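You operate a simulated robot arm through the tools that you are given. There is no shell and no other tool.

You are at the controls of a simulated two-armed robot. One attempt, no reset.

Task
Test the trial line's red stop button, then release it and switch off.
Fine: main switch on, Start, push the stop in, press Start once more and see the belt refuse; pull the stop out, main switch off; dial, Product, Reset and the cards stay.

Only the result counts: the job must be done as asked and must still hold three seconds after the hand-in. Knocking over, shifting, dropping, spilling or breaking anything else fails it.

Robot
Two 7-joint arms with fingered hands on one trunk, on a base that drives. Base frame: it is fixed to the floor where the robot stands at the start and does not move with it; the origin is under the middle of the robot, x ahead of it, y to its left, z up. Readings come in m, degrees, newtons and seconds.
The left shoulder is at the start at [0.06, 0.177, 0.75], the right one opposite. With the tool pointing down near the work surface each hand reaches from about 0.42 to 0.96 m from the robot's upright axis, wherever it stands, measured 20 degrees to its own side. Places, roughly: blue reset button on the trial line [0.5, 3, 0.8]; green start button on the trial line [0.6, 2.9, 0.8]; grey product button on the trial line [0.4, 3, 0.8]; red main switch of the trial line detector [0.2, 3, 0.5]; red stop button of the trial line detector [-0.1, 3, 0.8]; red test card [0.5, 2.75, 1]; small display on the trial line [0.6, 2.9, 0.7]; speed dial on the trial line [0.4, 3, 0.7]; trial line belt [0.5, 2.6, 0.8]; yellow test card [0.5, 2.75, 1]. Payload 4 kg a hand.
The TCP of each hand is the grasp point between the finger pads, 0.037 m short of the fingertips. In the tool frame z runs along the fingers and y along their closing line. The gripper opens to 0.124 m. The gripper's body begins 0.043 m behind the TCP. The gripper is a hand of 3 fingers: y runs from the thumb to the fingers, the wrist lies at [-0.015, -0.108, -0.202] in the tool frame.
Orientation is that of the tool frame in the base frame, as [roll, pitch, yaw] about the fixed x, y, z axes, in that order (R = Rz(yaw) Ry(pitch) Rx(roll)). With the fingers straight down and the wrist toward the robot, the tool's x, y and z point along [0, 1, 0], [1, 0, 0] and [0, 0, -1] of the base frame.

Tools
- The arms move only by the tool drive_tool. It takes "left_series", "right_series" or both (then of equal length, played together; a hand with none holds still); each is a list of rows, each an object of numbers (a shift or turn left out is 0): "x", "y", "z": the shift along the base's x, y, z in units of 25 mm (1.0 is 25 mm); "rx", "ry", "rz": the turn, a rotation vector about the base's x, y, z in units of 8 degrees (1.0 is 8 degrees). In form: [{"x": .., "y": .., "z": .., "rx": .., "ry": .., "rz": ..}, ...]. A call has 1 to 20 rows; each row shifts and turns the commanded pose from where the row before left it. A call with a number of a shift or a turn outside -1 to 1 is refused whole. Rows are played at 5 a second. More than 0.05 m and 8.6 degrees between two rows, and nothing of the call is played. Where a pose cannot be reached the arm comes as near as it can. A force on the tool above 40 N (or 10 N above the force at the start of the call, whichever is more), or a blocked arm, ends the call early, and 0.2 s more pass. In this call time passes only in rows, and 0.2 s behind the last. The reply holds the time, the measured pose of the TCP, the force on the tool along the base axes, the opening and the grip force, in the units named above and with some noise, with the torque about the TCP (base axes, N m) and any sound that the robot's microphone picked up.
- Cameras (640 x 400 px; columns grow to the right, rows downward): "scene" is now at [0.0562, 0.0058, 1.4048]; the picture's right is [0.07, -1.00, 0.00], its down [-0.63, -0.05, -0.78] and it looks along [0.78, 0.06, -0.63] (base axes); focal length 295 px, centre (320, 200). "left" rides on the left gripper at [-0.064, -0.076, -0.137] in its tool frame; the picture's right is [-0.84, -0.26, 0.48], its down [0.48, -0.76, 0.43] and it looks along [0.26, 0.60, 0.76] (tool axes); focal length 256 px, centre (320, 200). "right" rides on the right gripper at [0.064, -0.076, -0.136] in its tool frame; the picture's right is [-0.84, 0.26, -0.48], its down [-0.48, -0.76, 0.43] and it looks along [-0.26, 0.60, 0.76] (tool axes); focal length 256 px, centre (320, 200). There is no depth. A picture from a camera that has moved, and an enlarged one, comes with that camera's place and axes in the base frame and with its lens.
- capture(camera): a new picture of that camera. No time passes.
- move_column(by): slides the trunk up (or, below 0, down) by that many m; the arms and the scene camera ride with it, the base frame stays. It gives what a move gives, with no picture.
- drive_base(legs): drives the robot by 1 to 6 legs, each [ahead, left, turn to the left] in m, m and degrees, along the robot's own axes; the way and the turn of a leg run together, so that a leg with both is an arc; at most 1.5 m and 180 degrees a leg. The arms and the cameras ride along, it lands a little off, and it stops where it bumps. It gives what a move gives.
- move_fingers(index, middle, thumb_bend, thumb_turn, hand): sets how far each is bent, from 0 (flat) to 1 (curled in); at 0.3 the hand is open as for a grip, at 0.7 the pads meet at the TCP. One left out holds its place. A second passes; each finger stops where it meets its share of the squeeze, and holds until it gets a number again. It is the only way to open and close the hand. It gives what a move gives, with no picture; readings hold the bend of each and the force on the fingers (four entries, about 0 where the hand has none), thumb and palm. thumb_turn goes from beside the hand (0) to across from the fingers (1), as for a grip.
- aim_head(pan, tilt): turns the head with the scene camera to pan (to the left, within 86 degrees either way) and tilt (down, from -29 to 69), counted from straight ahead of the robot. It gives what a move gives.
- close_up(camera, box): a new picture of the part [left, top, right, bottom] of that camera's present view, enlarged. No time passes.
- close_job(): hands the job in; it is judged then, once.

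Nothing tells you exact positions but the pictures and the camera data. Unless the task says otherwise, let go and move clear before handing in.

The tools are called by a JSON object that holds its "api" and its "payload". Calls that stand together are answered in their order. drive_tool: Moves the arms, as the interface text tells. Its arguments: {"type":"object","properties":{"left_series":{"type":"array","items":{"type":"object","properties":{"x":{"type":"number"},"y":{"type":"number"},"z":{"type":"number"},"rx":{"type":"number"},"ry":{"type":"number"},"rz":{"type":"number"}}}},"right_series":{"type":"array","items":{"type":"object","properties":{"x":{"type":"number"},"y":{"type":"number"},"z":{"type":"number"},"rx":{"type":"number"},"ry":{"type":"number"},"rz":{"type":"number"}}}}},"required":[]} The other tools are called the same way: move_column (by) slides the trunk up or down; move_fingers (index, middle, thumb_bend, thumb_turn, hand) moves the fingers one by one; drive_base (legs) drives the base; aim_head (pan, tilt) turns the head that bears the scene camera; capture (camera) takes a picture; close_up (camera, box) takes an enlarged picture of a part of a camera's view; close_job () hands the job in.

At the start:

```text
t: 0.0
left_eef_pos: [0.7011, 0.2663, 0.7186]
left_orientation: [-180.0, 0.0, 90.0]
left_force: [-0.3, 0.6, 0.5]
left_ft_torque: [-0.01, 0.03, 0.01]
left_width: 0.1236
left_finger_force: 0.0
left_shape: jaw
left_bend: [0.3, 0.3, 0.3, 0.98]
left_finger forces: [0.1, 0.0, 0.0, 0.0, 0.0, 0.0]
right_eef_pos: [0.6693, -0.2282, 0.6899]
right_orientation: [180.0, -0.1, 90.0]
right_force: [-0.5, 0.7, 0.0]
right_ft_torque: [0.01, 0.04, 0.0]
right_width: 0.1238
right_finger_force: 0.0
right_shape: jaw
right_bend: [0.3, 0.3, 0.3, 0.98]
right_finger forces: [0.0, 0.0, 0.0, 0.0, 0.1, 0.0]
trunk travel left (down, up): [-0.275, 0.315]
robot x, y, heading: [0.0004, 0.0005, -0.0]
head pan, tilt: [4.2, 38.9]
```

scene: 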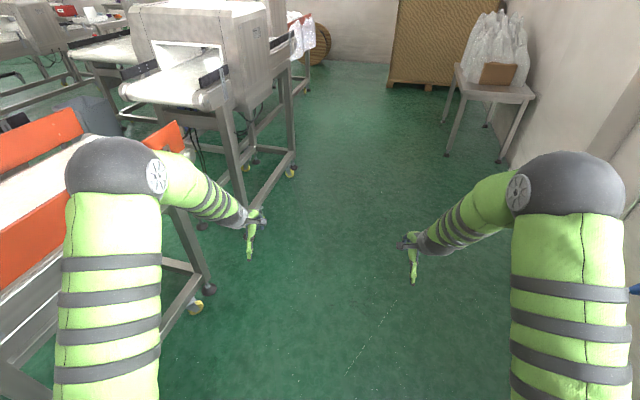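
right: 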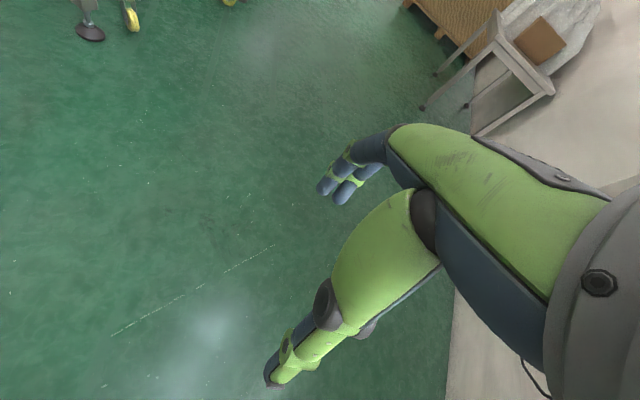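
left: 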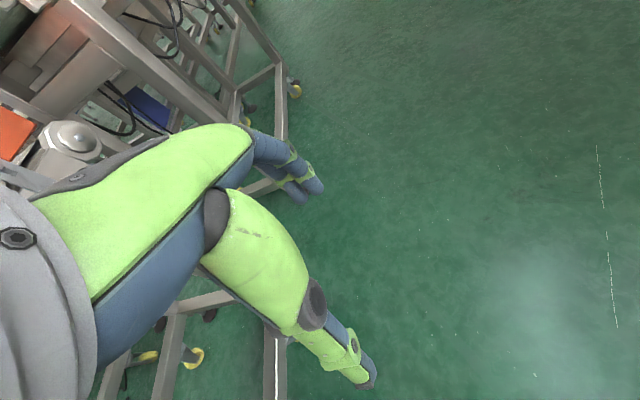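

I see an aisle ahead, with conveyor lines close on my left and a wall to the right; the trial line should be about 3 m to my left. First I look around with the head.

{"api": "aim_head", "payload": {"pan": 80, "tilt": 25}}

{"api": "capture", "payload": {"camera": "scene"}}

{"api": "aim_head", "payload": {"pan": 45, "tilt": 25}}

{"api": "capture", "payload": {"camera": "scene"}}

```text
t: 1.5
left_eef_pos: [0.7015, 0.2667, 0.7186]
left_orientation: [-180.0, 0.0, 90.0]
left_force: [-0.1, -0.4, 0.5]
left_ft_torque: [-0.02, -0.04, 0.0]
left_width: 0.1234
left_finger_force: 0.0
left_shape: jaw
left_bend: [0.3, 0.3, 0.3, 0.98]
left_finger forces: [0.1, 0.0, 0.1, 0.0, 0.1, 0.0]
right_eef_pos: [0.6685, -0.2284, 0.6908]
right_orientation: [-180.0, 0.0, 90.1]
right_force: [-0.6, -0.2, -0.6]
right_ft_torque: [-0.02, 0.0, 0.04]
right_width: 0.1236
right_finger_force: 0.1
right_shape: jaw
right_bend: [0.3, 0.3, 0.3, 0.98]
right_finger forces: [0.0, 0.1, 0.0, 0.0, 0.0, 0.1]
trunk travel left (down, up): [-0.275, 0.315]
robot x, y, heading: [0.0021, -0.0003, -0.1]
head pan, tilt: [80.0, 25.0]
```

```text
taken
camera scene: at [-0.0132, 0.0903, 1.4265], right [0.98, -0.17, 0.0], down [-0.07, -0.42, -0.91], along [0.16, 0.89, -0.42], focal length 295 px, centre (320, 200)
```

scene: 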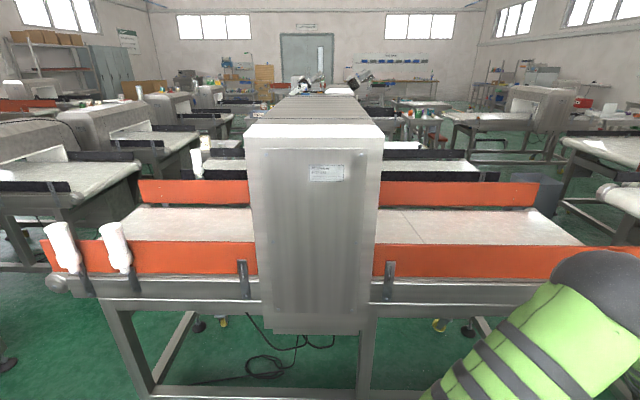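

```text
t: 2.5
left_eef_pos: [0.701, 0.2671, 0.718]
left_orientation: [180.0, 0.0, 90.0]
left_force: [-0.3, -0.5, 0.1]
left_ft_torque: [0.01, 0.0, 0.01]
left_width: 0.1236
left_finger_force: 0.1
left_shape: jaw
left_bend: [0.3, 0.3, 0.3, 0.98]
left_finger forces: [0.1, 0.0, 0.0, 0.0, 0.0, 0.0]
right_eef_pos: [0.6668, -0.2284, 0.6892]
right_orientation: [180.0, 0.0, 90.1]
right_force: [0.4, -0.6, 0.0]
right_ft_torque: [0.0, 0.05, 0.01]
right_width: 0.1238
right_finger_force: 0.1
right_shape: jaw
right_bend: [0.3, 0.3, 0.3, 0.98]
right_finger forces: [0.0, 0.0, 0.0, 0.1, 0.1, 0.0]
trunk travel left (down, up): [-0.275, 0.315]
robot x, y, heading: [-0.0043, -0.0031, -0.1]
head pan, tilt: [45.0, 25.0]
```

```text
taken
camera scene: at [0.0358, 0.0648, 1.4265], right [0.71, -0.71, 0.0], down [-0.3, -0.3, -0.91], along [0.64, 0.64, -0.42], focal length 295 px, centre (320, 200)
```

scene: 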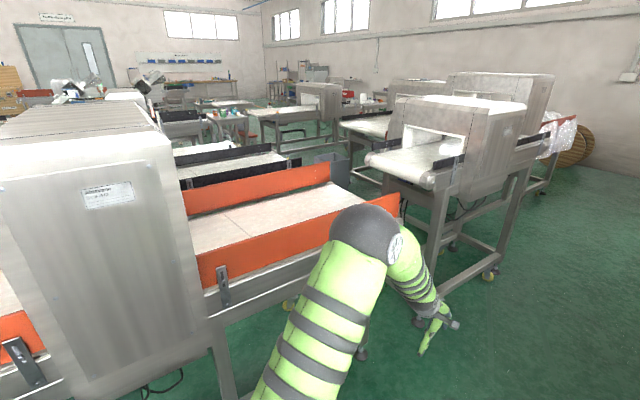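

The orange-railed line blocks the direct way to the left; the trial line seems to be one of those behind it with controls on its far side. I zoom in and look at the gaps.

{"api": "close_up", "payload": {"camera": "scene", "box": [160, 60, 440, 235]}}

{"api": "aim_head", "payload": {"pan": 70, "tilt": 15}}

{"api": "close_up", "payload": {"camera": "scene", "box": [200, 60, 440, 210]}}

{"api": "close_up", "payload": {"camera": "scene", "box": [400, 60, 640, 210]}}

{"api": "close_up", "payload": {"camera": "scene", "box": [0, 60, 240, 210]}}

{"api": "aim_head", "payload": {"pan": 20, "tilt": 25}}

{"api": "capture", "payload": {"camera": "scene"}}

```text
2.29 times, centred on (300, 148) of scene
camera zoom: at [0.0358, 0.0648, 1.4265], right [0.71, -0.71, 0.0], down [-0.3, -0.3, -0.91], along [0.64, 0.64, -0.42], focal length 674 px, centre (366, 320)
```

zoom: 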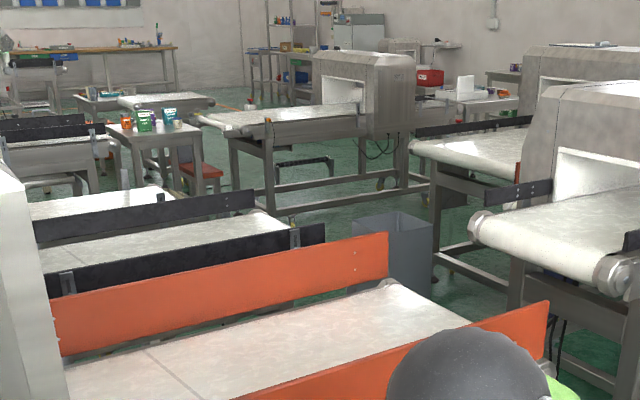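

```text
t: 3.4
left_eef_pos: [0.7012, 0.2671, 0.7173]
left_orientation: [180.0, 0.0, 89.9]
left_force: [0.4, 0.4, -0.1]
left_ft_torque: [-0.01, 0.01, 0.02]
left_width: 0.1237
left_finger_force: 0.1
left_shape: jaw
left_bend: [0.3, 0.3, 0.3, 0.98]
left_finger forces: [0.0, 0.0, 0.1, 0.0, 0.1, 0.0]
right_eef_pos: [0.6679, -0.2276, 0.6902]
right_orientation: [180.0, 0.0, 90.0]
right_force: [0.0, -0.4, 0.5]
right_ft_torque: [-0.03, 0.0, -0.03]
right_width: 0.1238
right_finger_force: 0.0
right_shape: jaw
right_bend: [0.3, 0.3, 0.3, 0.98]
right_finger forces: [0.0, 0.0, 0.1, 0.1, 0.0, 0.0]
trunk travel left (down, up): [-0.275, 0.315]
robot x, y, heading: [0.0005, 0.0009, -0.0]
head pan, tilt: [70.0, 15.0]
```

```text
2.67 times, centred on (320, 135) of scene
camera zoom: at [0.0027, 0.0874, 1.4427], right [0.94, -0.34, 0.0], down [-0.09, -0.24, -0.97], along [0.33, 0.91, -0.26], focal length 786 px, centre (320, 373)
```

zoom: 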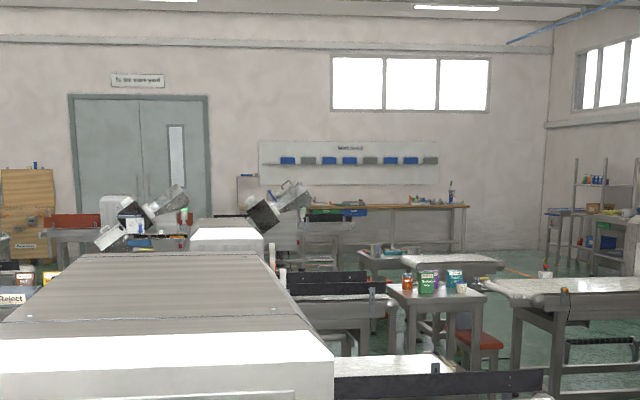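

```text
2.67 times, centred on (520, 135) of scene
camera zoom: at [0.0027, 0.0874, 1.4427], right [0.94, -0.34, 0.0], down [-0.09, -0.24, -0.97], along [0.33, 0.91, -0.26], focal length 786 px, centre (-213, 373)
```

zoom: 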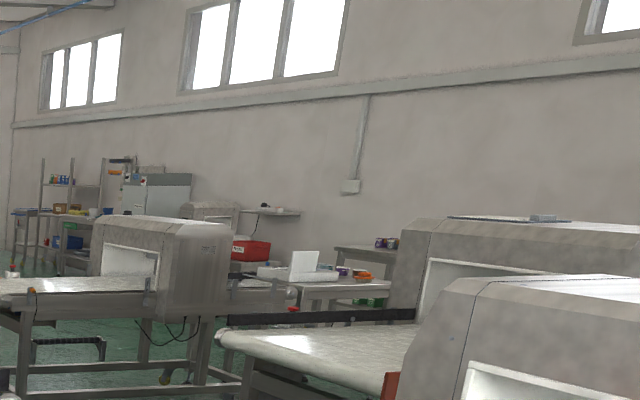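

```text
2.67 times, centred on (120, 135) of scene
camera zoom: at [0.0027, 0.0874, 1.4427], right [0.94, -0.34, 0.0], down [-0.09, -0.24, -0.97], along [0.33, 0.91, -0.26], focal length 786 px, centre (853, 373)
```

zoom: 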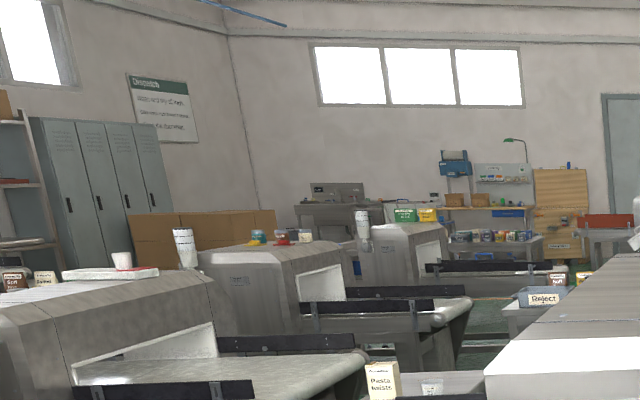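

```text
t: 4.6
left_eef_pos: [0.7006, 0.2673, 0.7182]
left_orientation: [-180.0, 0.1, 89.9]
left_force: [0.6, 0.0, -0.4]
left_ft_torque: [-0.03, -0.02, 0.02]
left_width: 0.1237
left_finger_force: 0.0
left_shape: jaw
left_bend: [0.3, 0.3, 0.3, 0.98]
left_finger forces: [0.1, 0.0, 0.0, 0.0, 0.0, 0.0]
right_eef_pos: [0.6686, -0.2289, 0.6905]
right_orientation: [180.0, 0.0, 90.0]
right_force: [0.2, 0.2, -0.2]
right_ft_torque: [-0.01, 0.0, -0.02]
right_width: 0.1238
right_finger_force: 0.0
right_shape: jaw
right_bend: [0.3, 0.3, 0.3, 0.98]
right_finger forces: [0.0, 0.1, 0.0, 0.0, 0.0, 0.0]
trunk travel left (down, up): [-0.275, 0.315]
robot x, y, heading: [-0.0006, 0.0003, 0.2]
head pan, tilt: [20.0, 25.0]
```

```text
taken
camera scene: at [0.0573, 0.0312, 1.4265], right [0.34, -0.94, 0.0], down [-0.4, -0.14, -0.91], along [0.85, 0.31, -0.42], focal length 295 px, centre (320, 200)
```

scene: 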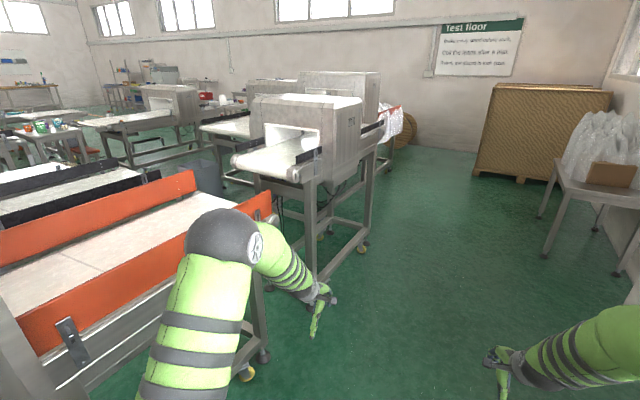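

The near lines hide what is behind them, so I raise the trunk for a higher look.

{"api": "move_column", "payload": {"by": 0.31}}

{"api": "aim_head", "payload": {"pan": 84, "tilt": 22}}

{"api": "capture", "payload": {"camera": "scene"}}

{"api": "close_up", "payload": {"camera": "scene", "box": [200, 70, 440, 220]}}

{"api": "aim_head", "payload": {"pan": 50, "tilt": 22}}

{"api": "capture", "payload": {"camera": "scene"}}

{"api": "close_up", "payload": {"camera": "scene", "box": [100, 70, 340, 220]}}

```text
t: 7.6
left_eef_pos: [0.7005, 0.2666, 1.0276]
left_orientation: [180.0, 0.0, 90.0]
left_force: [0.1, 0.0, -0.1]
left_ft_torque: [0.0, -0.02, 0.06]
left_width: 0.1236
left_finger_force: 0.1
left_shape: jaw
left_bend: [0.3, 0.3, 0.3, 0.98]
left_finger forces: [0.1, 0.1, 0.0, 0.0, 0.1, 0.0]
right_eef_pos: [0.6688, -0.2282, 0.9999]
right_orientation: [179.9, -0.1, 90.0]
right_force: [-0.3, 0.1, 0.0]
right_ft_torque: [0.01, 0.01, -0.01]
right_width: 0.1236
right_finger_force: 0.0
right_shape: jaw
right_bend: [0.3, 0.3, 0.3, 0.98]
right_finger forces: [0.1, 0.0, 0.1, 0.0, 0.1, 0.0]
trunk travel left (down, up): [-0.585, 0.005]
robot x, y, heading: [0.0014, 0.0001, -0.0]
head pan, tilt: [20.0, 25.0]
```

```text
t: 9.0
left_eef_pos: [0.7004, 0.2668, 1.0289]
left_orientation: [-180.0, 0.0, 90.0]
left_force: [0.4, -0.5, -0.2]
left_ft_torque: [0.02, -0.01, -0.02]
left_width: 0.1236
left_finger_force: 0.2
left_shape: jaw
left_bend: [0.3, 0.3, 0.3, 0.98]
left_finger forces: [0.1, 0.0, 0.1, 0.1, 0.1, 0.0]
right_eef_pos: [0.6679, -0.2281, 1.0009]
right_orientation: [-180.0, 0.0, 90.0]
right_force: [0.7, -0.2, 0.1]
right_ft_torque: [-0.01, 0.02, 0.0]
right_width: 0.1238
right_finger_force: 0.0
right_shape: jaw
right_bend: [0.3, 0.3, 0.3, 0.98]
right_finger forces: [0.0, 0.0, 0.0, 0.1, 0.0, 0.0]
trunk travel left (down, up): [-0.585, 0.005]
robot x, y, heading: [-0.0015, -0.0014, 0.6]
head pan, tilt: [84.0, 22.0]
```

```text
taken
camera scene: at [-0.0194, 0.0919, 1.7414], right [0.99, -0.11, 0.0], down [-0.04, -0.37, -0.93], along [0.1, 0.92, -0.37], focal length 295 px, centre (320, 200)
```

scene: 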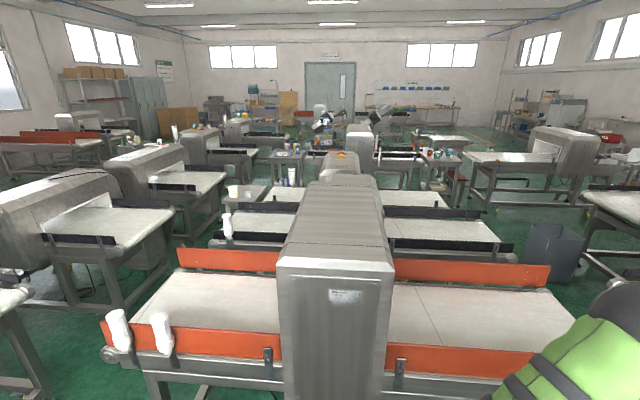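

```text
2.67 times, centred on (320, 145) of scene
camera zoom: at [-0.0194, 0.0919, 1.7414], right [0.99, -0.11, 0.0], down [-0.04, -0.37, -0.93], along [0.1, 0.92, -0.37], focal length 786 px, centre (320, 347)
```

zoom: 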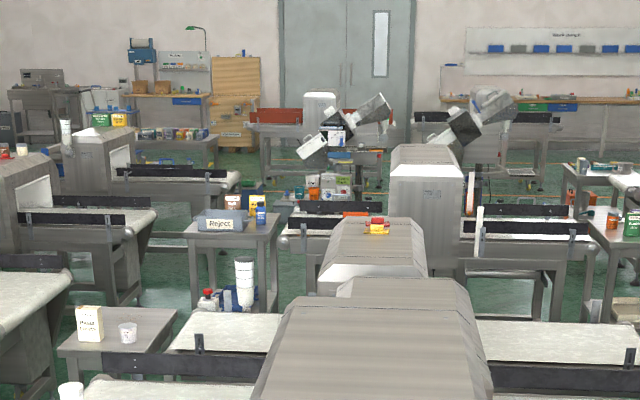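

```text
t: 10.0
left_eef_pos: [0.701, 0.2666, 1.0294]
left_orientation: [180.0, -0.1, 90.0]
left_force: [-0.4, 0.4, 0.5]
left_ft_torque: [0.01, -0.03, -0.02]
left_width: 0.1235
left_finger_force: 0.0
left_shape: jaw
left_bend: [0.3, 0.3, 0.3, 0.98]
left_finger forces: [0.0, 0.0, 0.1, 0.1, 0.1, 0.0]
right_eef_pos: [0.6677, -0.2288, 1.0005]
right_orientation: [-180.0, -0.1, 90.0]
right_force: [-0.2, -0.2, -0.3]
right_ft_torque: [0.02, -0.02, 0.03]
right_width: 0.1236
right_finger_force: 0.0
right_shape: jaw
right_bend: [0.3, 0.3, 0.3, 0.98]
right_finger forces: [0.1, 0.1, 0.0, 0.0, 0.1, 0.0]
trunk travel left (down, up): [-0.585, 0.005]
robot x, y, heading: [-0.0015, -0.0018, -0.1]
head pan, tilt: [50.0, 22.0]
```

```text
taken
camera scene: at [0.0304, 0.0708, 1.7414], right [0.77, -0.64, 0.0], down [-0.24, -0.29, -0.93], along [0.6, 0.71, -0.37], focal length 295 px, centre (320, 200)
```

scene: 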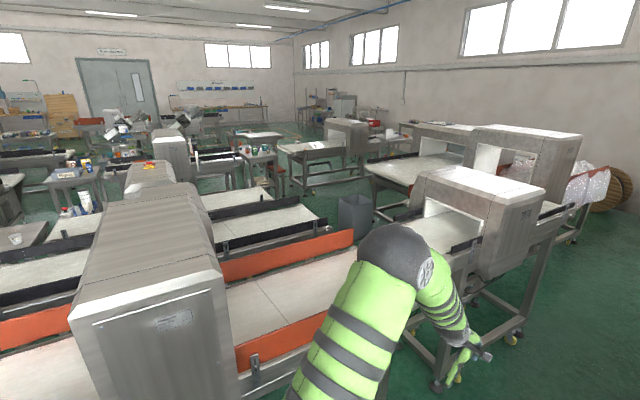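

```text
2.67 times, centred on (220, 145) of scene
camera zoom: at [0.0304, 0.0708, 1.7414], right [0.77, -0.64, 0.0], down [-0.24, -0.29, -0.93], along [0.6, 0.71, -0.37], focal length 786 px, centre (587, 347)
```

zoom: 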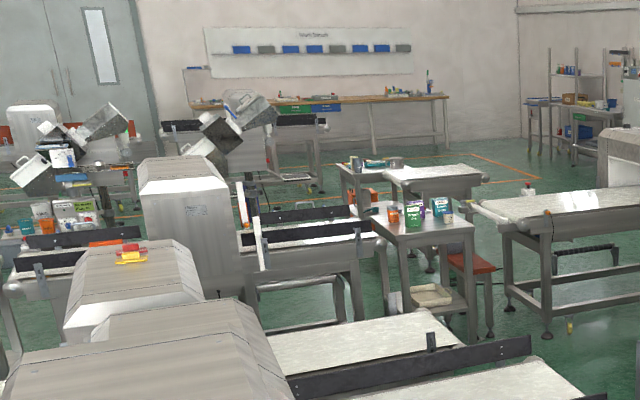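

The cards mark the trial line's detector (third box row), and a red mushroom on a post shows at about (-0.1, 2.95); the way round must be found. I look to the right and down near the base.

{"api": "aim_head", "payload": {"pan": -80, "tilt": 35}}

{"api": "capture", "payload": {"camera": "scene"}}

{"api": "aim_head", "payload": {"pan": 0, "tilt": 30}}

{"api": "capture", "payload": {"camera": "scene"}}

{"api": "aim_head", "payload": {"pan": 86, "tilt": 55}}

{"api": "capture", "payload": {"camera": "scene"}}

{"api": "aim_head", "payload": {"pan": 45, "tilt": 50}}

{"api": "capture", "payload": {"camera": "scene"}}

```text
t: 12.1
left_eef_pos: [0.7009, 0.267, 1.0268]
left_orientation: [180.0, 0.0, 90.0]
left_force: [-0.6, 0.8, -0.3]
left_ft_torque: [-0.02, 0.01, 0.03]
left_width: 0.1235
left_finger_force: 0.1
left_shape: jaw
left_bend: [0.3, 0.3, 0.3, 0.98]
left_finger forces: [0.0, 0.0, 0.1, 0.0, 0.0, 0.0]
right_eef_pos: [0.6681, -0.2292, 1.0011]
right_orientation: [180.0, 0.0, 90.0]
right_force: [0.0, 0.2, -1.1]
right_ft_torque: [-0.01, 0.02, -0.02]
right_width: 0.1235
right_finger_force: 0.1
right_shape: jaw
right_bend: [0.3, 0.3, 0.3, 0.98]
right_finger forces: [0.0, 0.1, 0.0, 0.0, 0.0, 0.0]
trunk travel left (down, up): [-0.585, 0.005]
robot x, y, heading: [-0.0006, 0.0032, 0.2]
head pan, tilt: [-80.0, 35.0]
```

```text
taken
camera scene: at [-0.0139, -0.0871, 1.7208], right [-0.98, -0.17, 0.0], down [-0.1, 0.56, -0.82], along [0.14, -0.81, -0.57], focal length 295 px, centre (320, 200)
```

scene: 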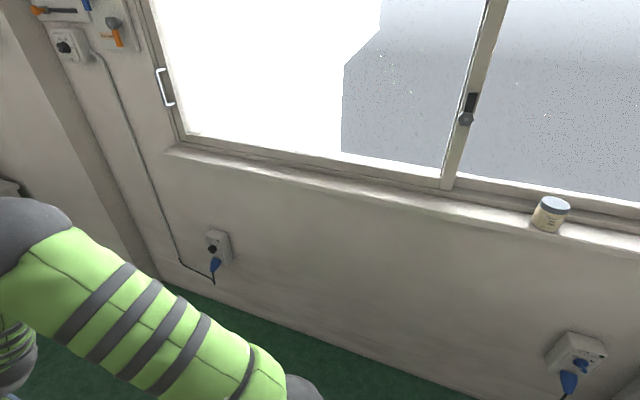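

```text
t: 13.6
left_eef_pos: [0.7015, 0.266, 1.0293]
left_orientation: [180.0, 0.1, 89.8]
left_force: [0.0, -0.4, 0.3]
left_ft_torque: [0.02, 0.0, 0.01]
left_width: 0.1235
left_finger_force: 0.0
left_shape: jaw
left_bend: [0.3, 0.3, 0.3, 0.98]
left_finger forces: [0.0, 0.0, 0.0, 0.0, 0.0, 0.0]
right_eef_pos: [0.6679, -0.2296, 1.0013]
right_orientation: [-180.0, -0.1, 90.0]
right_force: [-1.3, -0.6, 0.2]
right_ft_torque: [-0.02, -0.01, -0.05]
right_width: 0.1237
right_finger_force: 0.0
right_shape: jaw
right_bend: [0.3, 0.3, 0.3, 0.98]
right_finger forces: [0.0, 0.0, 0.1, 0.0, 0.0, 0.1]
trunk travel left (down, up): [-0.585, 0.005]
robot x, y, heading: [0.0019, 0.0049, -0.0]
head pan, tilt: [0.0, 30.0]
```

```text
taken
camera scene: at [0.0612, -0.0005, 1.7285], right [0.0, -1.0, 0.0], down [-0.5, 0.0, -0.87], along [0.87, 0.0, -0.5], focal length 295 px, centre (320, 200)
```

scene: 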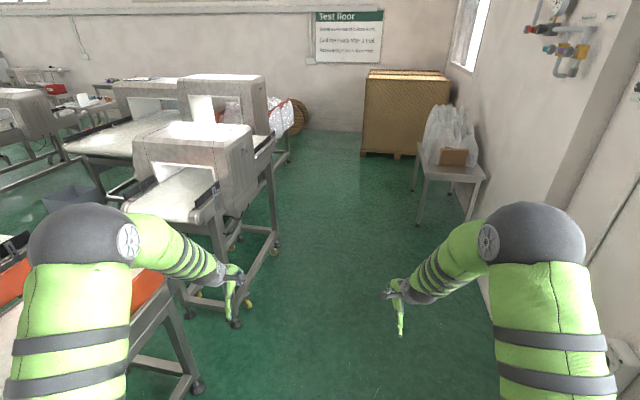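

```text
t: 15.2
left_eef_pos: [0.7011, 0.2658, 1.029]
left_orientation: [-179.9, 0.0, 90.0]
left_force: [0.0, -0.2, -0.8]
left_ft_torque: [0.01, 0.03, -0.03]
left_width: 0.1235
left_finger_force: 0.1
left_shape: jaw
left_bend: [0.3, 0.3, 0.3, 0.98]
left_finger forces: [0.0, 0.0, 0.1, 0.0, 0.0, 0.0]
right_eef_pos: [0.6673, -0.2288, 1.0]
right_orientation: [-179.9, 0.0, 90.0]
right_force: [0.2, 0.1, 0.1]
right_ft_torque: [0.0, -0.03, 0.0]
right_width: 0.1237
right_finger_force: 0.0
right_shape: jaw
right_bend: [0.3, 0.3, 0.3, 0.98]
right_finger forces: [0.1, 0.0, 0.1, 0.0, 0.1, 0.0]
trunk travel left (down, up): [-0.585, 0.005]
robot x, y, heading: [-0.0019, 0.0, 0.1]
head pan, tilt: [85.9, 55.0]
```

```text
taken
camera scene: at [-0.0241, 0.0715, 1.6925], right [1.0, -0.07, 0.0], down [-0.06, -0.82, -0.57], along [0.04, 0.57, -0.82], focal length 295 px, centre (320, 200)
```

scene: 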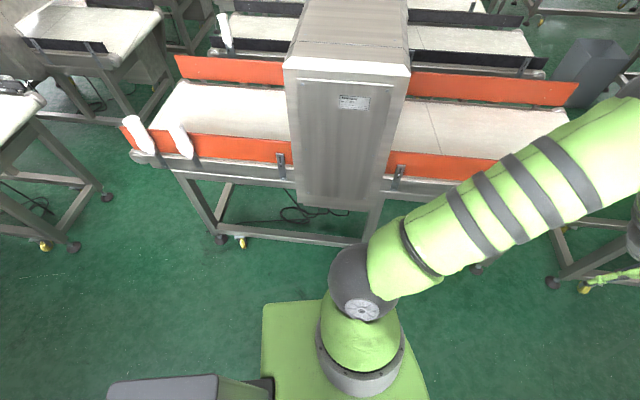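

```text
t: 16.3
left_eef_pos: [0.7007, 0.2673, 1.0283]
left_orientation: [180.0, -0.1, 90.0]
left_force: [0.1, 1.6, 0.0]
left_ft_torque: [0.0, -0.01, 0.04]
left_width: 0.1236
left_finger_force: 0.1
left_shape: jaw
left_bend: [0.3, 0.3, 0.3, 0.98]
left_finger forces: [0.1, 0.0, 0.0, 0.1, 0.1, 0.0]
right_eef_pos: [0.6672, -0.2296, 1.0012]
right_orientation: [-180.0, -0.1, 90.0]
right_force: [0.4, -0.2, 0.4]
right_ft_torque: [-0.01, 0.02, 0.0]
right_width: 0.1234
right_finger_force: 0.0
right_shape: jaw
right_bend: [0.3, 0.3, 0.3, 0.98]
right_finger forces: [0.0, 0.1, 0.0, 0.1, 0.1, 0.0]
trunk travel left (down, up): [-0.585, 0.005]
robot x, y, heading: [0.0006, 0.0016, 0.0]
head pan, tilt: [45.0, 50.0]
```

```text
taken
camera scene: at [0.0252, 0.0541, 1.699], right [0.71, -0.71, 0.0], down [-0.54, -0.54, -0.64], along [0.45, 0.45, -0.77], focal length 295 px, centre (320, 200)
```

scene: 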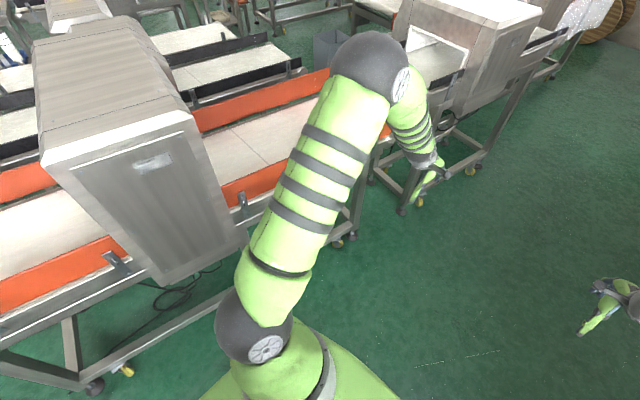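

The aisle is about 1.6 m wide here, and it looks like a narrow gap lies to the left of the orange line. I tuck the arms so I can turn and look behind me.

{"api": "drive_tool", "payload": {"left_series": [{"x": -1}, {"x": -1}, {"x": -1}, {"x": -1}, {"x": -1}, {"x": -1}, {"x": -1}, {"x": -1}, {"x": -1}, {"x": -1}], "right_series": [{"x": -1}, {"x": -1}, {"x": -1}, {"x": -1}, {"x": -1}, {"x": -1}, {"x": -1}, {"x": -1}, {"x": -1}, {"x": 0}]}}

{"api": "drive_base", "payload": {"legs": [[0, -0.15, 0]]}}

{"api": "aim_head", "payload": {"pan": 60, "tilt": 45}}

{"api": "capture", "payload": {"camera": "scene"}}

```text
t: 18.5
left_eef_pos: [0.4597, 0.2674, 1.0287]
left_orientation: [-179.9, -0.1, 90.0]
left_force: [0.2, -0.9, -0.3]
left_ft_torque: [0.0, 0.01, 0.02]
left_width: 0.1235
left_finger_force: 0.1
left_shape: jaw
left_bend: [0.3, 0.3, 0.3, 0.98]
left_finger forces: [0.0, 0.1, 0.1, 0.0, 0.0, 0.0]
left hand out of reach, approached as far as the arm can: row 10
right_eef_pos: [0.4641, -0.2288, 0.9995]
right_orientation: [-179.9, 0.0, 90.1]
right_force: [-0.5, -0.2, -0.1]
right_ft_torque: [-0.04, 0.01, -0.01]
right_width: 0.1237
right_finger_force: 0.2
right_shape: jaw
right_bend: [0.3, 0.3, 0.3, 0.98]
right_finger forces: [0.0, 0.0, 0.0, 0.1, 0.0, 0.0]
right hand out of reach, approached as far as the arm can: row 9
trunk travel left (down, up): [-0.585, 0.005]
robot x, y, heading: [-0.0006, -0.0014, 0.0]
head pan, tilt: [45.0, 50.0]
```

```text
t: 19.9
left_eef_pos: [0.4612, 0.1159, 1.0284]
left_orientation: [-179.9, -0.1, 89.8]
left_force: [-1.2, -0.9, 0.7]
left_ft_torque: [0.0, -0.01, -0.04]
left_width: 0.1238
left_finger_force: 0.2
left_shape: jaw
left_bend: [0.3, 0.3, 0.3, 0.98]
left_finger forces: [0.0, 0.0, 0.0, 0.0, 0.0, 0.0]
right_eef_pos: [0.4616, -0.3808, 0.9987]
right_orientation: [-179.9, -0.1, 89.9]
right_force: [0.1, -1.3, 1.0]
right_ft_torque: [0.01, -0.02, 0.0]
right_width: 0.1238
right_finger_force: 0.1
right_shape: jaw
right_bend: [0.3, 0.3, 0.3, 0.98]
right_finger forces: [0.1, 0.1, 0.0, 0.0, 0.0, 0.1]
trunk travel left (down, up): [-0.585, 0.005]
robot x, y, heading: [0.0022, -0.1473, -0.5]
head pan, tilt: [45.0, 50.0]
```

```text
t: 20.6
left_eef_pos: [0.4615, 0.1175, 1.0285]
left_orientation: [-179.9, 0.0, 89.8]
left_force: [-0.3, -0.8, -0.2]
left_ft_torque: [-0.01, 0.01, 0.0]
left_width: 0.1233
left_finger_force: 0.1
left_shape: jaw
left_bend: [0.3, 0.3, 0.3, 0.98]
left_finger forces: [0.0, 0.1, 0.1, 0.1, 0.0, 0.1]
right_eef_pos: [0.4619, -0.3816, 0.9992]
right_orientation: [-179.9, 0.0, 89.9]
right_force: [0.0, 0.8, 0.3]
right_ft_torque: [0.0, -0.01, 0.02]
right_width: 0.1236
right_finger_force: 0.1
right_shape: jaw
right_bend: [0.3, 0.3, 0.3, 0.98]
right_finger forces: [0.1, 0.1, 0.1, 0.1, 0.0, 0.1]
trunk travel left (down, up): [-0.585, 0.005]
robot x, y, heading: [-0.0023, -0.151, -0.2]
head pan, tilt: [60.0, 45.0]
```

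```text
taken
camera scene: at [0.0114, -0.0802, 1.7059], right [0.86, -0.5, 0.0], down [-0.36, -0.61, -0.71], along [0.36, 0.61, -0.71], focal length 295 px, centre (320, 200)
```

scene: 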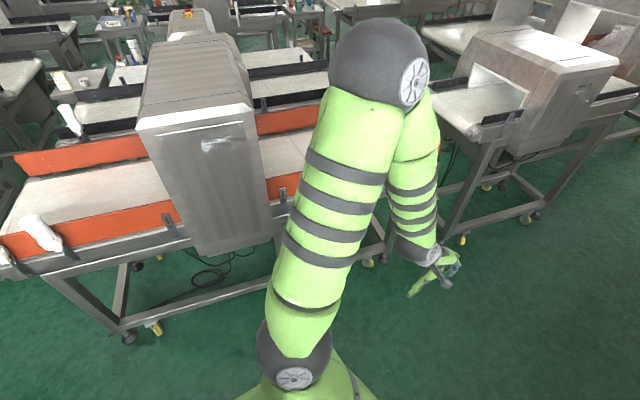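

Arms are tucked and I have clearance; I turn left 90 degrees and scan.

{"api": "drive_base", "payload": {"legs": [[0, 0, 90]]}}

{"api": "aim_head", "payload": {"pan": 86, "tilt": 30}}

{"api": "capture", "payload": {"camera": "scene"}}

{"api": "aim_head", "payload": {"pan": 40, "tilt": 35}}

{"api": "capture", "payload": {"camera": "scene"}}

{"api": "aim_head", "payload": {"pan": 0, "tilt": 25}}

{"api": "capture", "payload": {"camera": "scene"}}

{"api": "aim_head", "payload": {"pan": -50, "tilt": 30}}

{"api": "capture", "payload": {"camera": "scene"}}

```text
t: 24.9
left_eef_pos: [-0.2703, 0.3079, 1.0285]
left_orientation: [-179.8, 0.0, -179.7]
left_force: [-0.3, 0.6, 0.0]
left_ft_torque: [-0.05, -0.05, -0.01]
left_width: 0.1238
left_finger_force: 0.1
left_shape: jaw
left_bend: [0.3, 0.3, 0.3, 0.98]
left_finger forces: [0.1, 0.1, 0.0, 0.0, 0.0, 0.0]
right_eef_pos: [0.2269, 0.3147, 0.9992]
right_orientation: [-179.9, 0.0, -179.7]
right_force: [-0.2, -0.9, 0.3]
right_ft_torque: [0.03, -0.01, 0.02]
right_width: 0.1238
right_finger_force: 0.1
right_shape: jaw
right_bend: [0.3, 0.3, 0.3, 0.98]
right_finger forces: [0.1, 0.0, 0.1, 0.0, 0.0, 0.0]
trunk travel left (down, up): [-0.585, 0.005]
robot x, y, heading: [0.0029, -0.1508, 90.3]
head pan, tilt: [60.0, 45.0]
```

```text
t: 25.8
left_eef_pos: [-0.2705, 0.3089, 1.0279]
left_orientation: [-179.8, 0.1, -179.7]
left_force: [-0.1, -0.1, -0.2]
left_ft_torque: [0.02, 0.03, 0.0]
left_width: 0.1237
left_finger_force: 0.2
left_shape: jaw
left_bend: [0.3, 0.3, 0.3, 0.98]
left_finger forces: [0.0, 0.0, 0.1, 0.0, 0.0, 0.0]
right_eef_pos: [0.226, 0.3147, 0.9993]
right_orientation: [-179.9, 0.0, -179.6]
right_force: [0.2, -0.1, -0.4]
right_ft_torque: [0.04, -0.02, -0.01]
right_width: 0.1237
right_finger_force: 0.0
right_shape: jaw
right_bend: [0.3, 0.3, 0.3, 0.98]
right_finger forces: [0.0, 0.0, 0.0, 0.1, 0.0, 0.1]
trunk travel left (down, up): [-0.585, 0.005]
robot x, y, heading: [0.0017, -0.1497, 90.4]
head pan, tilt: [85.9, 30.0]
```

```text
taken
camera scene: at [-0.0898, -0.1743, 1.7285], right [0.07, 1.0, 0.0], down [0.5, -0.03, -0.87], along [-0.86, 0.06, -0.5], focal length 295 px, centre (320, 200)
```

scene: 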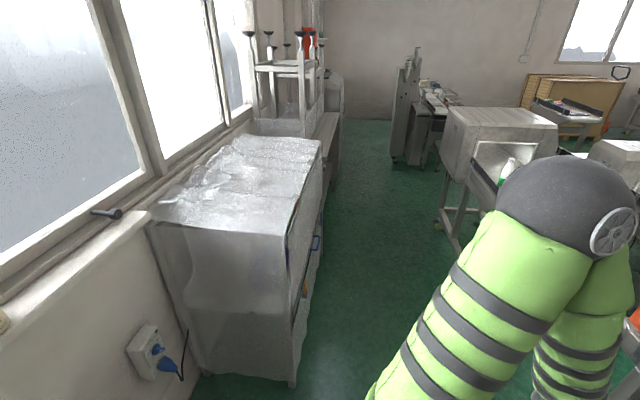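

```text
t: 26.9
left_eef_pos: [-0.2701, 0.3077, 1.029]
left_orientation: [-179.8, 0.1, -179.8]
left_force: [0.0, -0.2, -0.5]
left_ft_torque: [-0.01, 0.01, 0.0]
left_width: 0.1241
left_finger_force: 0.1
left_shape: jaw
left_bend: [0.3, 0.3, 0.3, 0.98]
left_finger forces: [0.0, 0.0, 0.0, 0.0, 0.1, 0.0]
right_eef_pos: [0.2275, 0.314, 0.9996]
right_orientation: [-179.9, 0.0, -179.6]
right_force: [0.0, -0.4, 0.1]
right_ft_torque: [0.0, -0.03, -0.01]
right_width: 0.1237
right_finger_force: 0.1
right_shape: jaw
right_bend: [0.3, 0.3, 0.3, 0.98]
right_finger forces: [0.0, 0.1, 0.1, 0.0, 0.0, 0.0]
trunk travel left (down, up): [-0.585, 0.005]
robot x, y, heading: [-0.0016, -0.1511, 90.3]
head pan, tilt: [40.0, 35.0]
```

```text
taken
camera scene: at [-0.0566, -0.1132, 1.7208], right [0.76, 0.65, 0.0], down [0.37, -0.44, -0.82], along [-0.53, 0.62, -0.57], focal length 295 px, centre (320, 200)
```

scene: 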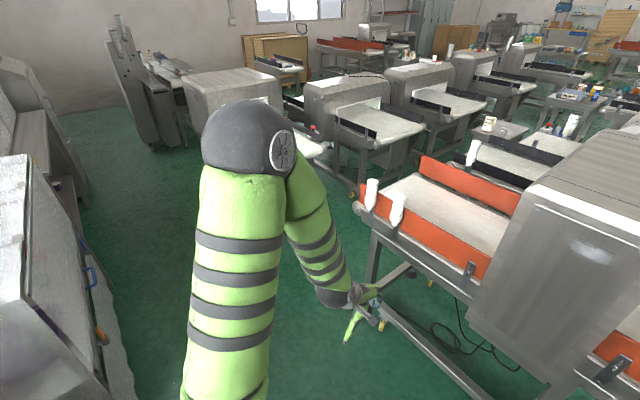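

```text
t: 28.0
left_eef_pos: [-0.2708, 0.3085, 1.028]
left_orientation: [-179.9, -0.1, -179.7]
left_force: [0.3, 0.2, -0.1]
left_ft_torque: [-0.03, 0.0, -0.01]
left_width: 0.1234
left_finger_force: 0.2
left_shape: jaw
left_bend: [0.3, 0.3, 0.3, 0.98]
left_finger forces: [0.0, 0.0, 0.1, 0.1, 0.1, 0.0]
right_eef_pos: [0.2261, 0.3146, 0.9986]
right_orientation: [-179.9, 0.1, -179.7]
right_force: [-0.7, -0.5, -0.4]
right_ft_torque: [0.04, -0.02, 0.0]
right_width: 0.1237
right_finger_force: 0.0
right_shape: jaw
right_bend: [0.3, 0.3, 0.3, 0.98]
right_finger forces: [0.1, 0.1, 0.0, 0.0, 0.1, 0.0]
trunk travel left (down, up): [-0.585, 0.005]
robot x, y, heading: [0.0, -0.1513, 90.0]
head pan, tilt: [0.0, 25.0]
```

```text
taken
camera scene: at [-0.0002, -0.0881, 1.7365], right [1.0, 0.01, 0.0], down [0.0, -0.42, -0.91], along [-0.01, 0.91, -0.42], focal length 295 px, centre (320, 200)
```

scene: 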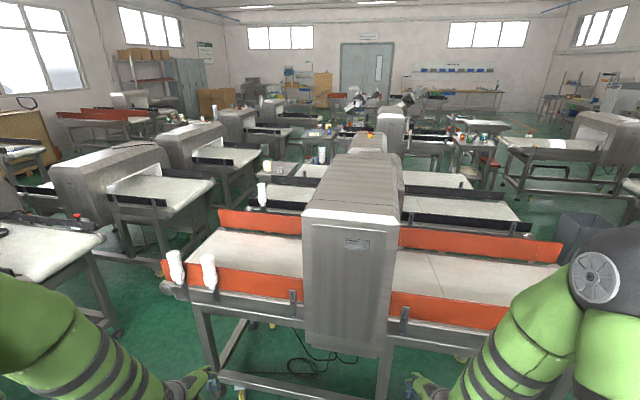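

```text
t: 29.2
left_eef_pos: [-0.2716, 0.3089, 1.0283]
left_orientation: [-179.9, 0.0, -179.7]
left_force: [0.1, -0.4, 0.4]
left_ft_torque: [-0.03, -0.02, 0.02]
left_width: 0.1239
left_finger_force: 0.0
left_shape: jaw
left_bend: [0.3, 0.3, 0.3, 0.98]
left_finger forces: [0.0, 0.0, 0.0, 0.1, 0.0, 0.0]
right_eef_pos: [0.2256, 0.314, 0.9985]
right_orientation: [-179.9, 0.0, -179.7]
right_force: [0.1, 1.8, 0.7]
right_ft_torque: [0.0, 0.01, 0.01]
right_width: 0.1235
right_finger_force: 0.1
right_shape: jaw
right_bend: [0.3, 0.3, 0.3, 0.98]
right_finger forces: [0.0, 0.1, 0.0, 0.0, 0.0, 0.1]
trunk travel left (down, up): [-0.585, 0.005]
robot x, y, heading: [0.0037, -0.1504, 90.3]
head pan, tilt: [-50.0, 30.0]
```

```text
taken
camera scene: at [0.0694, -0.1216, 1.7286], right [0.65, -0.76, 0.0], down [-0.38, -0.32, -0.87], along [0.66, 0.56, -0.5], focal length 295 px, centre (320, 200)
```

scene: 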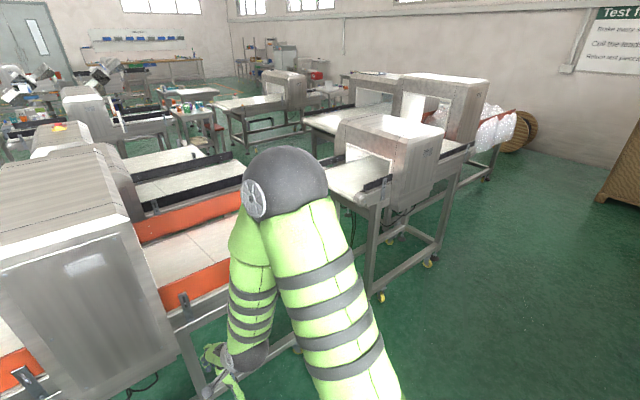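

The floor grid is rotated about 12 degrees: lines in columns with narrow aisles between them, at the left ends of the orange line/next line/trial line. I raise the hands above rail height so I can go closer to the left aisle and inspect it.

{"api": "drive_tool", "payload": {"left_series": [{"z": 1}, {"z": 1}, {"z": 1}, {"z": 1}, {"z": 1}, {"z": 1}, {"z": 1}, {"z": 1}, {"z": 1}, {"z": 1}, {"z": 1}, {"z": 1}], "right_series": [{"z": 1}, {"z": 1}, {"z": 1}, {"z": 1}, {"z": 1}, {"z": 1}, {"z": 1}, {"z": 1}, {"z": 1}, {"z": 1}, {"z": 1}, {"z": 1}]}}

{"api": "aim_head", "payload": {"pan": 20, "tilt": 40}}

{"api": "capture", "payload": {"camera": "scene"}}

{"api": "capture", "payload": {"camera": "left"}}

```text
t: 31.8
left_eef_pos: [-0.2706, 0.3066, 1.3307]
left_orientation: [-179.8, 0.0, -179.6]
left_force: [0.3, -0.3, -0.4]
left_ft_torque: [-0.02, 0.0, 0.01]
left_width: 0.1234
left_finger_force: 0.1
left_shape: jaw
left_bend: [0.3, 0.3, 0.3, 0.98]
left_finger forces: [0.0, 0.0, 0.1, 0.0, 0.0, 0.0]
right_eef_pos: [0.2259, 0.316, 1.2983]
right_orientation: [-179.9, -0.1, -179.6]
right_force: [0.3, 0.7, 0.4]
right_ft_torque: [-0.01, -0.02, -0.01]
right_width: 0.1237
right_finger_force: 0.2
right_shape: jaw
right_bend: [0.3, 0.3, 0.3, 0.98]
right_finger forces: [0.0, 0.0, 0.0, 0.1, 0.1, 0.0]
trunk travel left (down, up): [-0.585, 0.005]
robot x, y, heading: [-0.0015, -0.1512, 90.4]
head pan, tilt: [-50.0, 30.0]
```

```text
t: 33.2
left_eef_pos: [-0.2707, 0.3075, 1.328]
left_orientation: [-179.9, 0.1, -179.7]
left_force: [0.2, -0.1, 0.2]
left_ft_torque: [0.02, 0.02, 0.0]
left_width: 0.1239
left_finger_force: 0.1
left_shape: jaw
left_bend: [0.3, 0.3, 0.3, 0.98]
left_finger forces: [0.0, 0.0, 0.0, 0.0, 0.1, 0.2]
right_eef_pos: [0.2265, 0.316, 1.2985]
right_orientation: [180.0, 0.0, -179.5]
right_force: [0.4, 0.2, 0.6]
right_ft_torque: [0.0, -0.03, -0.03]
right_width: 0.124
right_finger_force: 0.0
right_shape: jaw
right_bend: [0.3, 0.3, 0.3, 0.98]
right_finger forces: [0.1, 0.0, 0.0, 0.0, 0.0, 0.0]
trunk travel left (down, up): [-0.585, 0.005]
robot x, y, heading: [0.0023, -0.1489, 90.1]
head pan, tilt: [20.0, 40.0]
```

```text
taken
camera scene: at [-0.029, -0.1006, 1.7132], right [0.94, 0.35, 0.0], down [0.22, -0.6, -0.77], along [-0.27, 0.72, -0.64], focal length 295 px, centre (320, 200)
```

scene: 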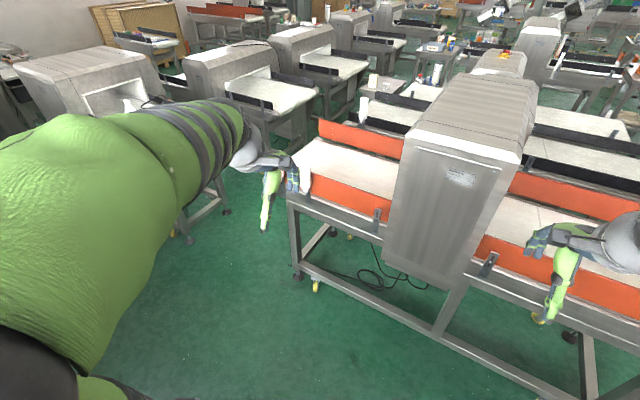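

```text
taken
camera left: at [-0.2067, 0.2343, 1.4654], right [0.84, -0.25, -0.48], down [-0.48, -0.76, -0.43], along [-0.26, 0.59, -0.76], focal length 256 px, centre (320, 200)
```

left: 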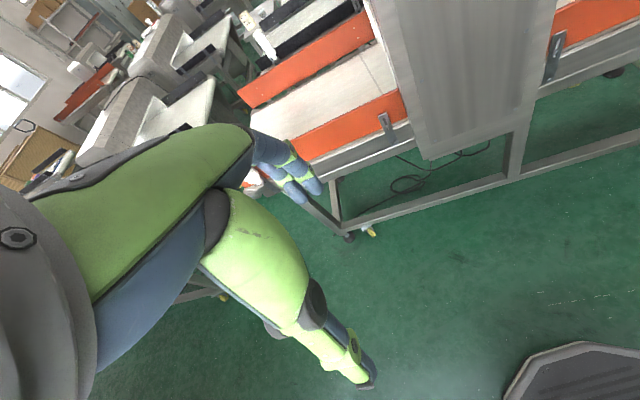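

My base looks like a rounded plate of about 0.3 m radius, and the leg gap on the left is about 0.85 m. I move to the mouth of the left aisle and look along it.

{"api": "drive_base", "payload": {"legs": [[0.1, 0.8, 0], [0.1, 0.05, -12]]}}

{"api": "aim_head", "payload": {"pan": 0, "tilt": 30}}

{"api": "capture", "payload": {"camera": "scene"}}

{"api": "close_up", "payload": {"camera": "scene", "box": [240, 20, 480, 170]}}

{"api": "aim_head", "payload": {"pan": 0, "tilt": 60}}

{"api": "capture", "payload": {"camera": "scene"}}

```text
t: 36.9
left_eef_pos: [-1.0023, 0.3877, 1.3292]
left_orientation: [-179.8, 0.0, -177.2]
left_force: [0.4, -0.2, -0.1]
left_ft_torque: [-0.02, 0.03, 0.03]
left_width: 0.1236
left_finger_force: 0.0
left_shape: jaw
left_bend: [0.3, 0.3, 0.3, 0.98]
left_finger forces: [0.1, 0.0, 0.0, 0.1, 0.0, 0.1]
right_eef_pos: [-0.5056, 0.4167, 1.2975]
right_orientation: [-179.9, -0.1, -177.3]
right_force: [-0.1, -1.0, 1.0]
right_ft_torque: [0.03, 0.03, -0.02]
right_width: 0.1237
right_finger_force: 0.0
right_shape: jaw
right_bend: [0.3, 0.3, 0.3, 0.98]
right_finger forces: [0.0, 0.1, 0.0, 0.0, 0.1, 0.0]
trunk travel left (down, up): [-0.585, 0.005]
robot x, y, heading: [-0.7117, -0.0602, 92.7]
head pan, tilt: [20.0, 40.0]
stopped in leg 1: the robot was blocked; the commanded pose is now the measured one
```

```text
t: 37.8
left_eef_pos: [-1.0029, 0.3876, 1.3285]
left_orientation: [-179.9, 0.1, -177.3]
left_force: [0.1, -0.6, 0.5]
left_ft_torque: [-0.01, 0.02, -0.01]
left_width: 0.1237
left_finger_force: 0.1
left_shape: jaw
left_bend: [0.3, 0.3, 0.3, 0.98]
left_finger forces: [0.0, 0.1, 0.0, 0.0, 0.0, 0.0]
right_eef_pos: [-0.5061, 0.4162, 1.2999]
right_orientation: [-179.9, 0.2, -177.3]
right_force: [0.5, -1.1, 0.2]
right_ft_torque: [0.0, -0.01, 0.03]
right_width: 0.1237
right_finger_force: 0.0
right_shape: jaw
right_bend: [0.3, 0.3, 0.3, 0.98]
right_finger forces: [0.0, 0.0, 0.1, 0.0, 0.0, 0.0]
trunk travel left (down, up): [-0.585, 0.005]
robot x, y, heading: [-0.7114, -0.062, 92.7]
head pan, tilt: [0.0, 30.0]
```

```text
taken
camera scene: at [-0.7151, 0.0002, 1.7285], right [1.0, 0.05, 0.0], down [0.02, -0.5, -0.87], along [-0.04, 0.86, -0.5], focal length 295 px, centre (320, 200)
```

scene: 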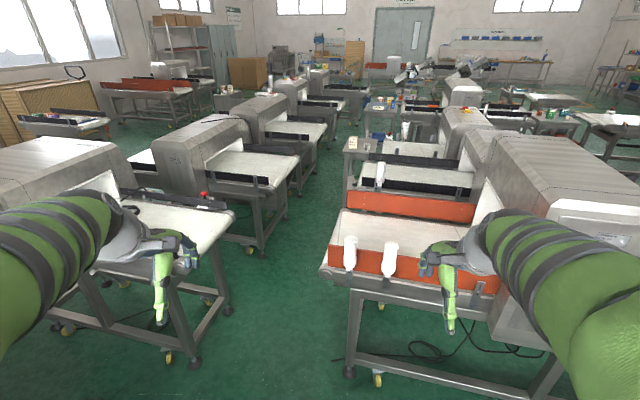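

```text
2.67 times, centred on (360, 95) of scene
camera zoom: at [-0.7151, 0.0002, 1.7285], right [1.0, 0.05, 0.0], down [0.02, -0.5, -0.87], along [-0.04, 0.86, -0.5], focal length 786 px, centre (213, 480)
```

zoom: 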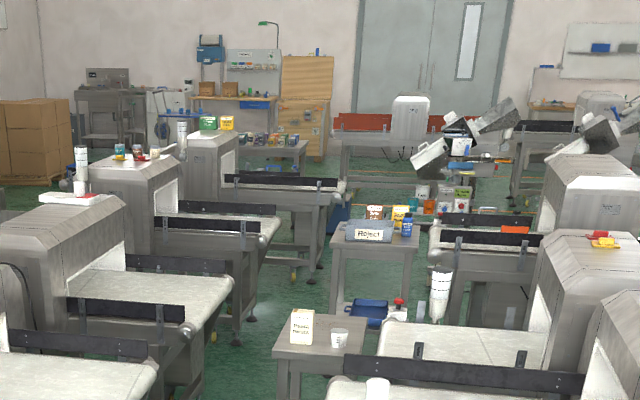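

```text
t: 38.7
left_eef_pos: [-1.0029, 0.3873, 1.3287]
left_orientation: [-179.8, 0.2, -177.3]
left_force: [0.4, -1.1, -0.1]
left_ft_torque: [-0.01, 0.0, 0.0]
left_width: 0.1239
left_finger_force: 0.1
left_shape: jaw
left_bend: [0.3, 0.3, 0.3, 0.98]
left_finger forces: [0.0, 0.1, 0.1, 0.0, 0.0, 0.0]
right_eef_pos: [-0.507, 0.4158, 1.298]
right_orientation: [-179.8, 0.0, -177.2]
right_force: [0.5, 0.2, -0.2]
right_ft_torque: [0.01, 0.02, -0.02]
right_width: 0.1237
right_finger_force: 0.0
right_shape: jaw
right_bend: [0.3, 0.3, 0.3, 0.98]
right_finger forces: [0.0, 0.0, 0.0, 0.0, 0.1, 0.0]
trunk travel left (down, up): [-0.585, 0.005]
robot x, y, heading: [-0.7105, -0.06, 92.7]
head pan, tilt: [0.0, 60.0]
```

```text
taken
camera scene: at [-0.7142, -0.0238, 1.6865], right [1.0, 0.05, 0.0], down [0.04, -0.86, -0.5], along [-0.02, 0.5, -0.87], focal length 295 px, centre (320, 200)
```

scene: 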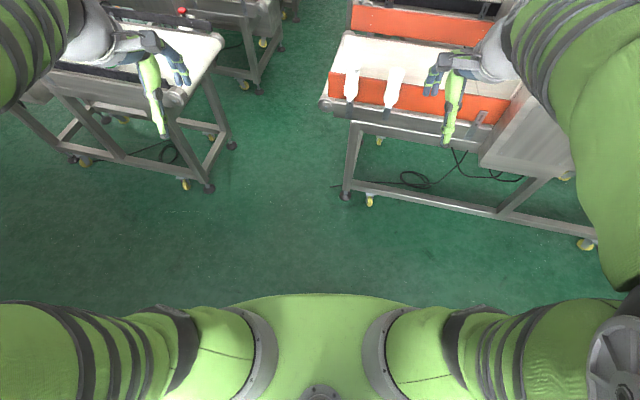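

The aisle along the left ends is clear until a small table by the trial line's left end, where it narrows. I check my own body width with the hand cameras.

{"api": "capture", "payload": {"camera": "left"}}

{"api": "capture", "payload": {"camera": "right"}}

{"api": "aim_head", "payload": {"pan": -10, "tilt": 20}}

{"api": "close_up", "payload": {"camera": "scene", "box": [260, 100, 420, 200]}}

```text
taken
camera left: at [-0.9354, 0.3155, 1.4656], right [0.85, -0.22, -0.48], down [-0.45, -0.78, -0.43], along [-0.28, 0.58, -0.76], focal length 256 px, centre (320, 200)
```

left: 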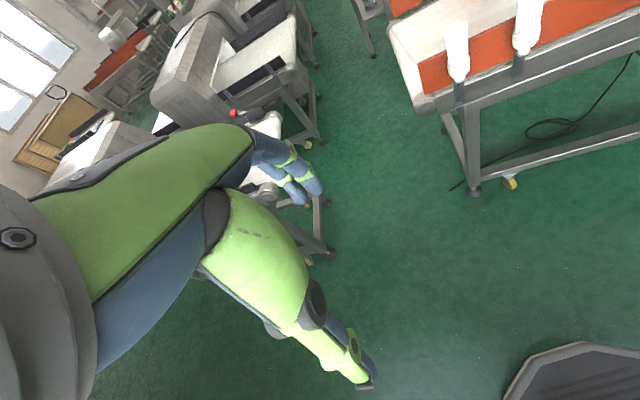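

```text
taken
camera right: at [-0.5667, 0.3359, 1.4352], right [0.82, 0.3, 0.48], down [0.52, -0.74, -0.43], along [0.23, 0.61, -0.76], focal length 256 px, centre (320, 200)
```

right: 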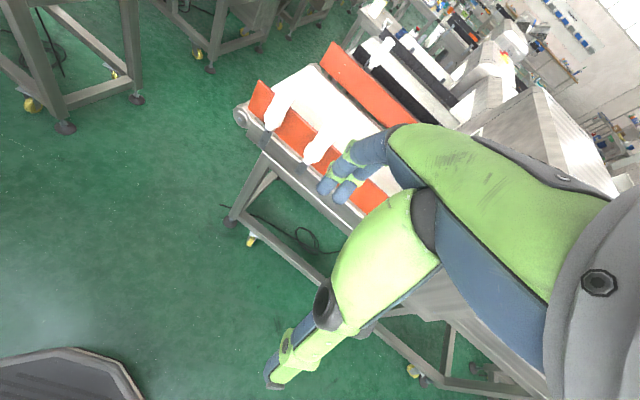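

```text
t: 39.8
left_eef_pos: [-1.0034, 0.3871, 1.3291]
left_orientation: [-180.0, 0.1, -177.4]
left_force: [0.8, -0.5, 0.5]
left_ft_torque: [0.01, -0.02, -0.01]
left_width: 0.1237
left_finger_force: 0.0
left_shape: jaw
left_bend: [0.3, 0.3, 0.3, 0.98]
left_finger forces: [0.0, 0.1, 0.1, 0.0, 0.1, 0.1]
right_eef_pos: [-0.5074, 0.4147, 1.299]
right_orientation: [-180.0, 0.1, -177.2]
right_force: [0.0, -0.9, 0.1]
right_ft_torque: [-0.03, 0.02, -0.02]
right_width: 0.1239
right_finger_force: 0.0
right_shape: jaw
right_bend: [0.3, 0.3, 0.3, 0.98]
right_finger forces: [0.0, 0.0, 0.0, 0.0, 0.0, 0.0]
trunk travel left (down, up): [-0.585, 0.005]
robot x, y, heading: [-0.7157, -0.0625, 92.6]
head pan, tilt: [-10.0, 20.0]
```

```text
4.00 times, centred on (340, 150) of scene
camera zoom: at [-0.6992, 0.002, 1.7445], right [0.99, -0.13, 0.0], down [-0.04, -0.34, -0.94], along [0.12, 0.93, -0.34], focal length 1179 px, centre (240, 400)
```

zoom: 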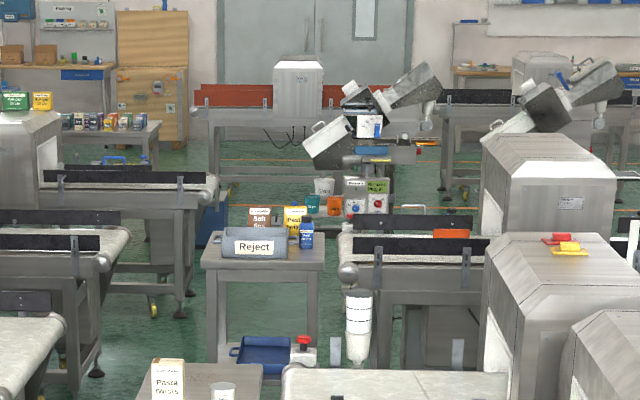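

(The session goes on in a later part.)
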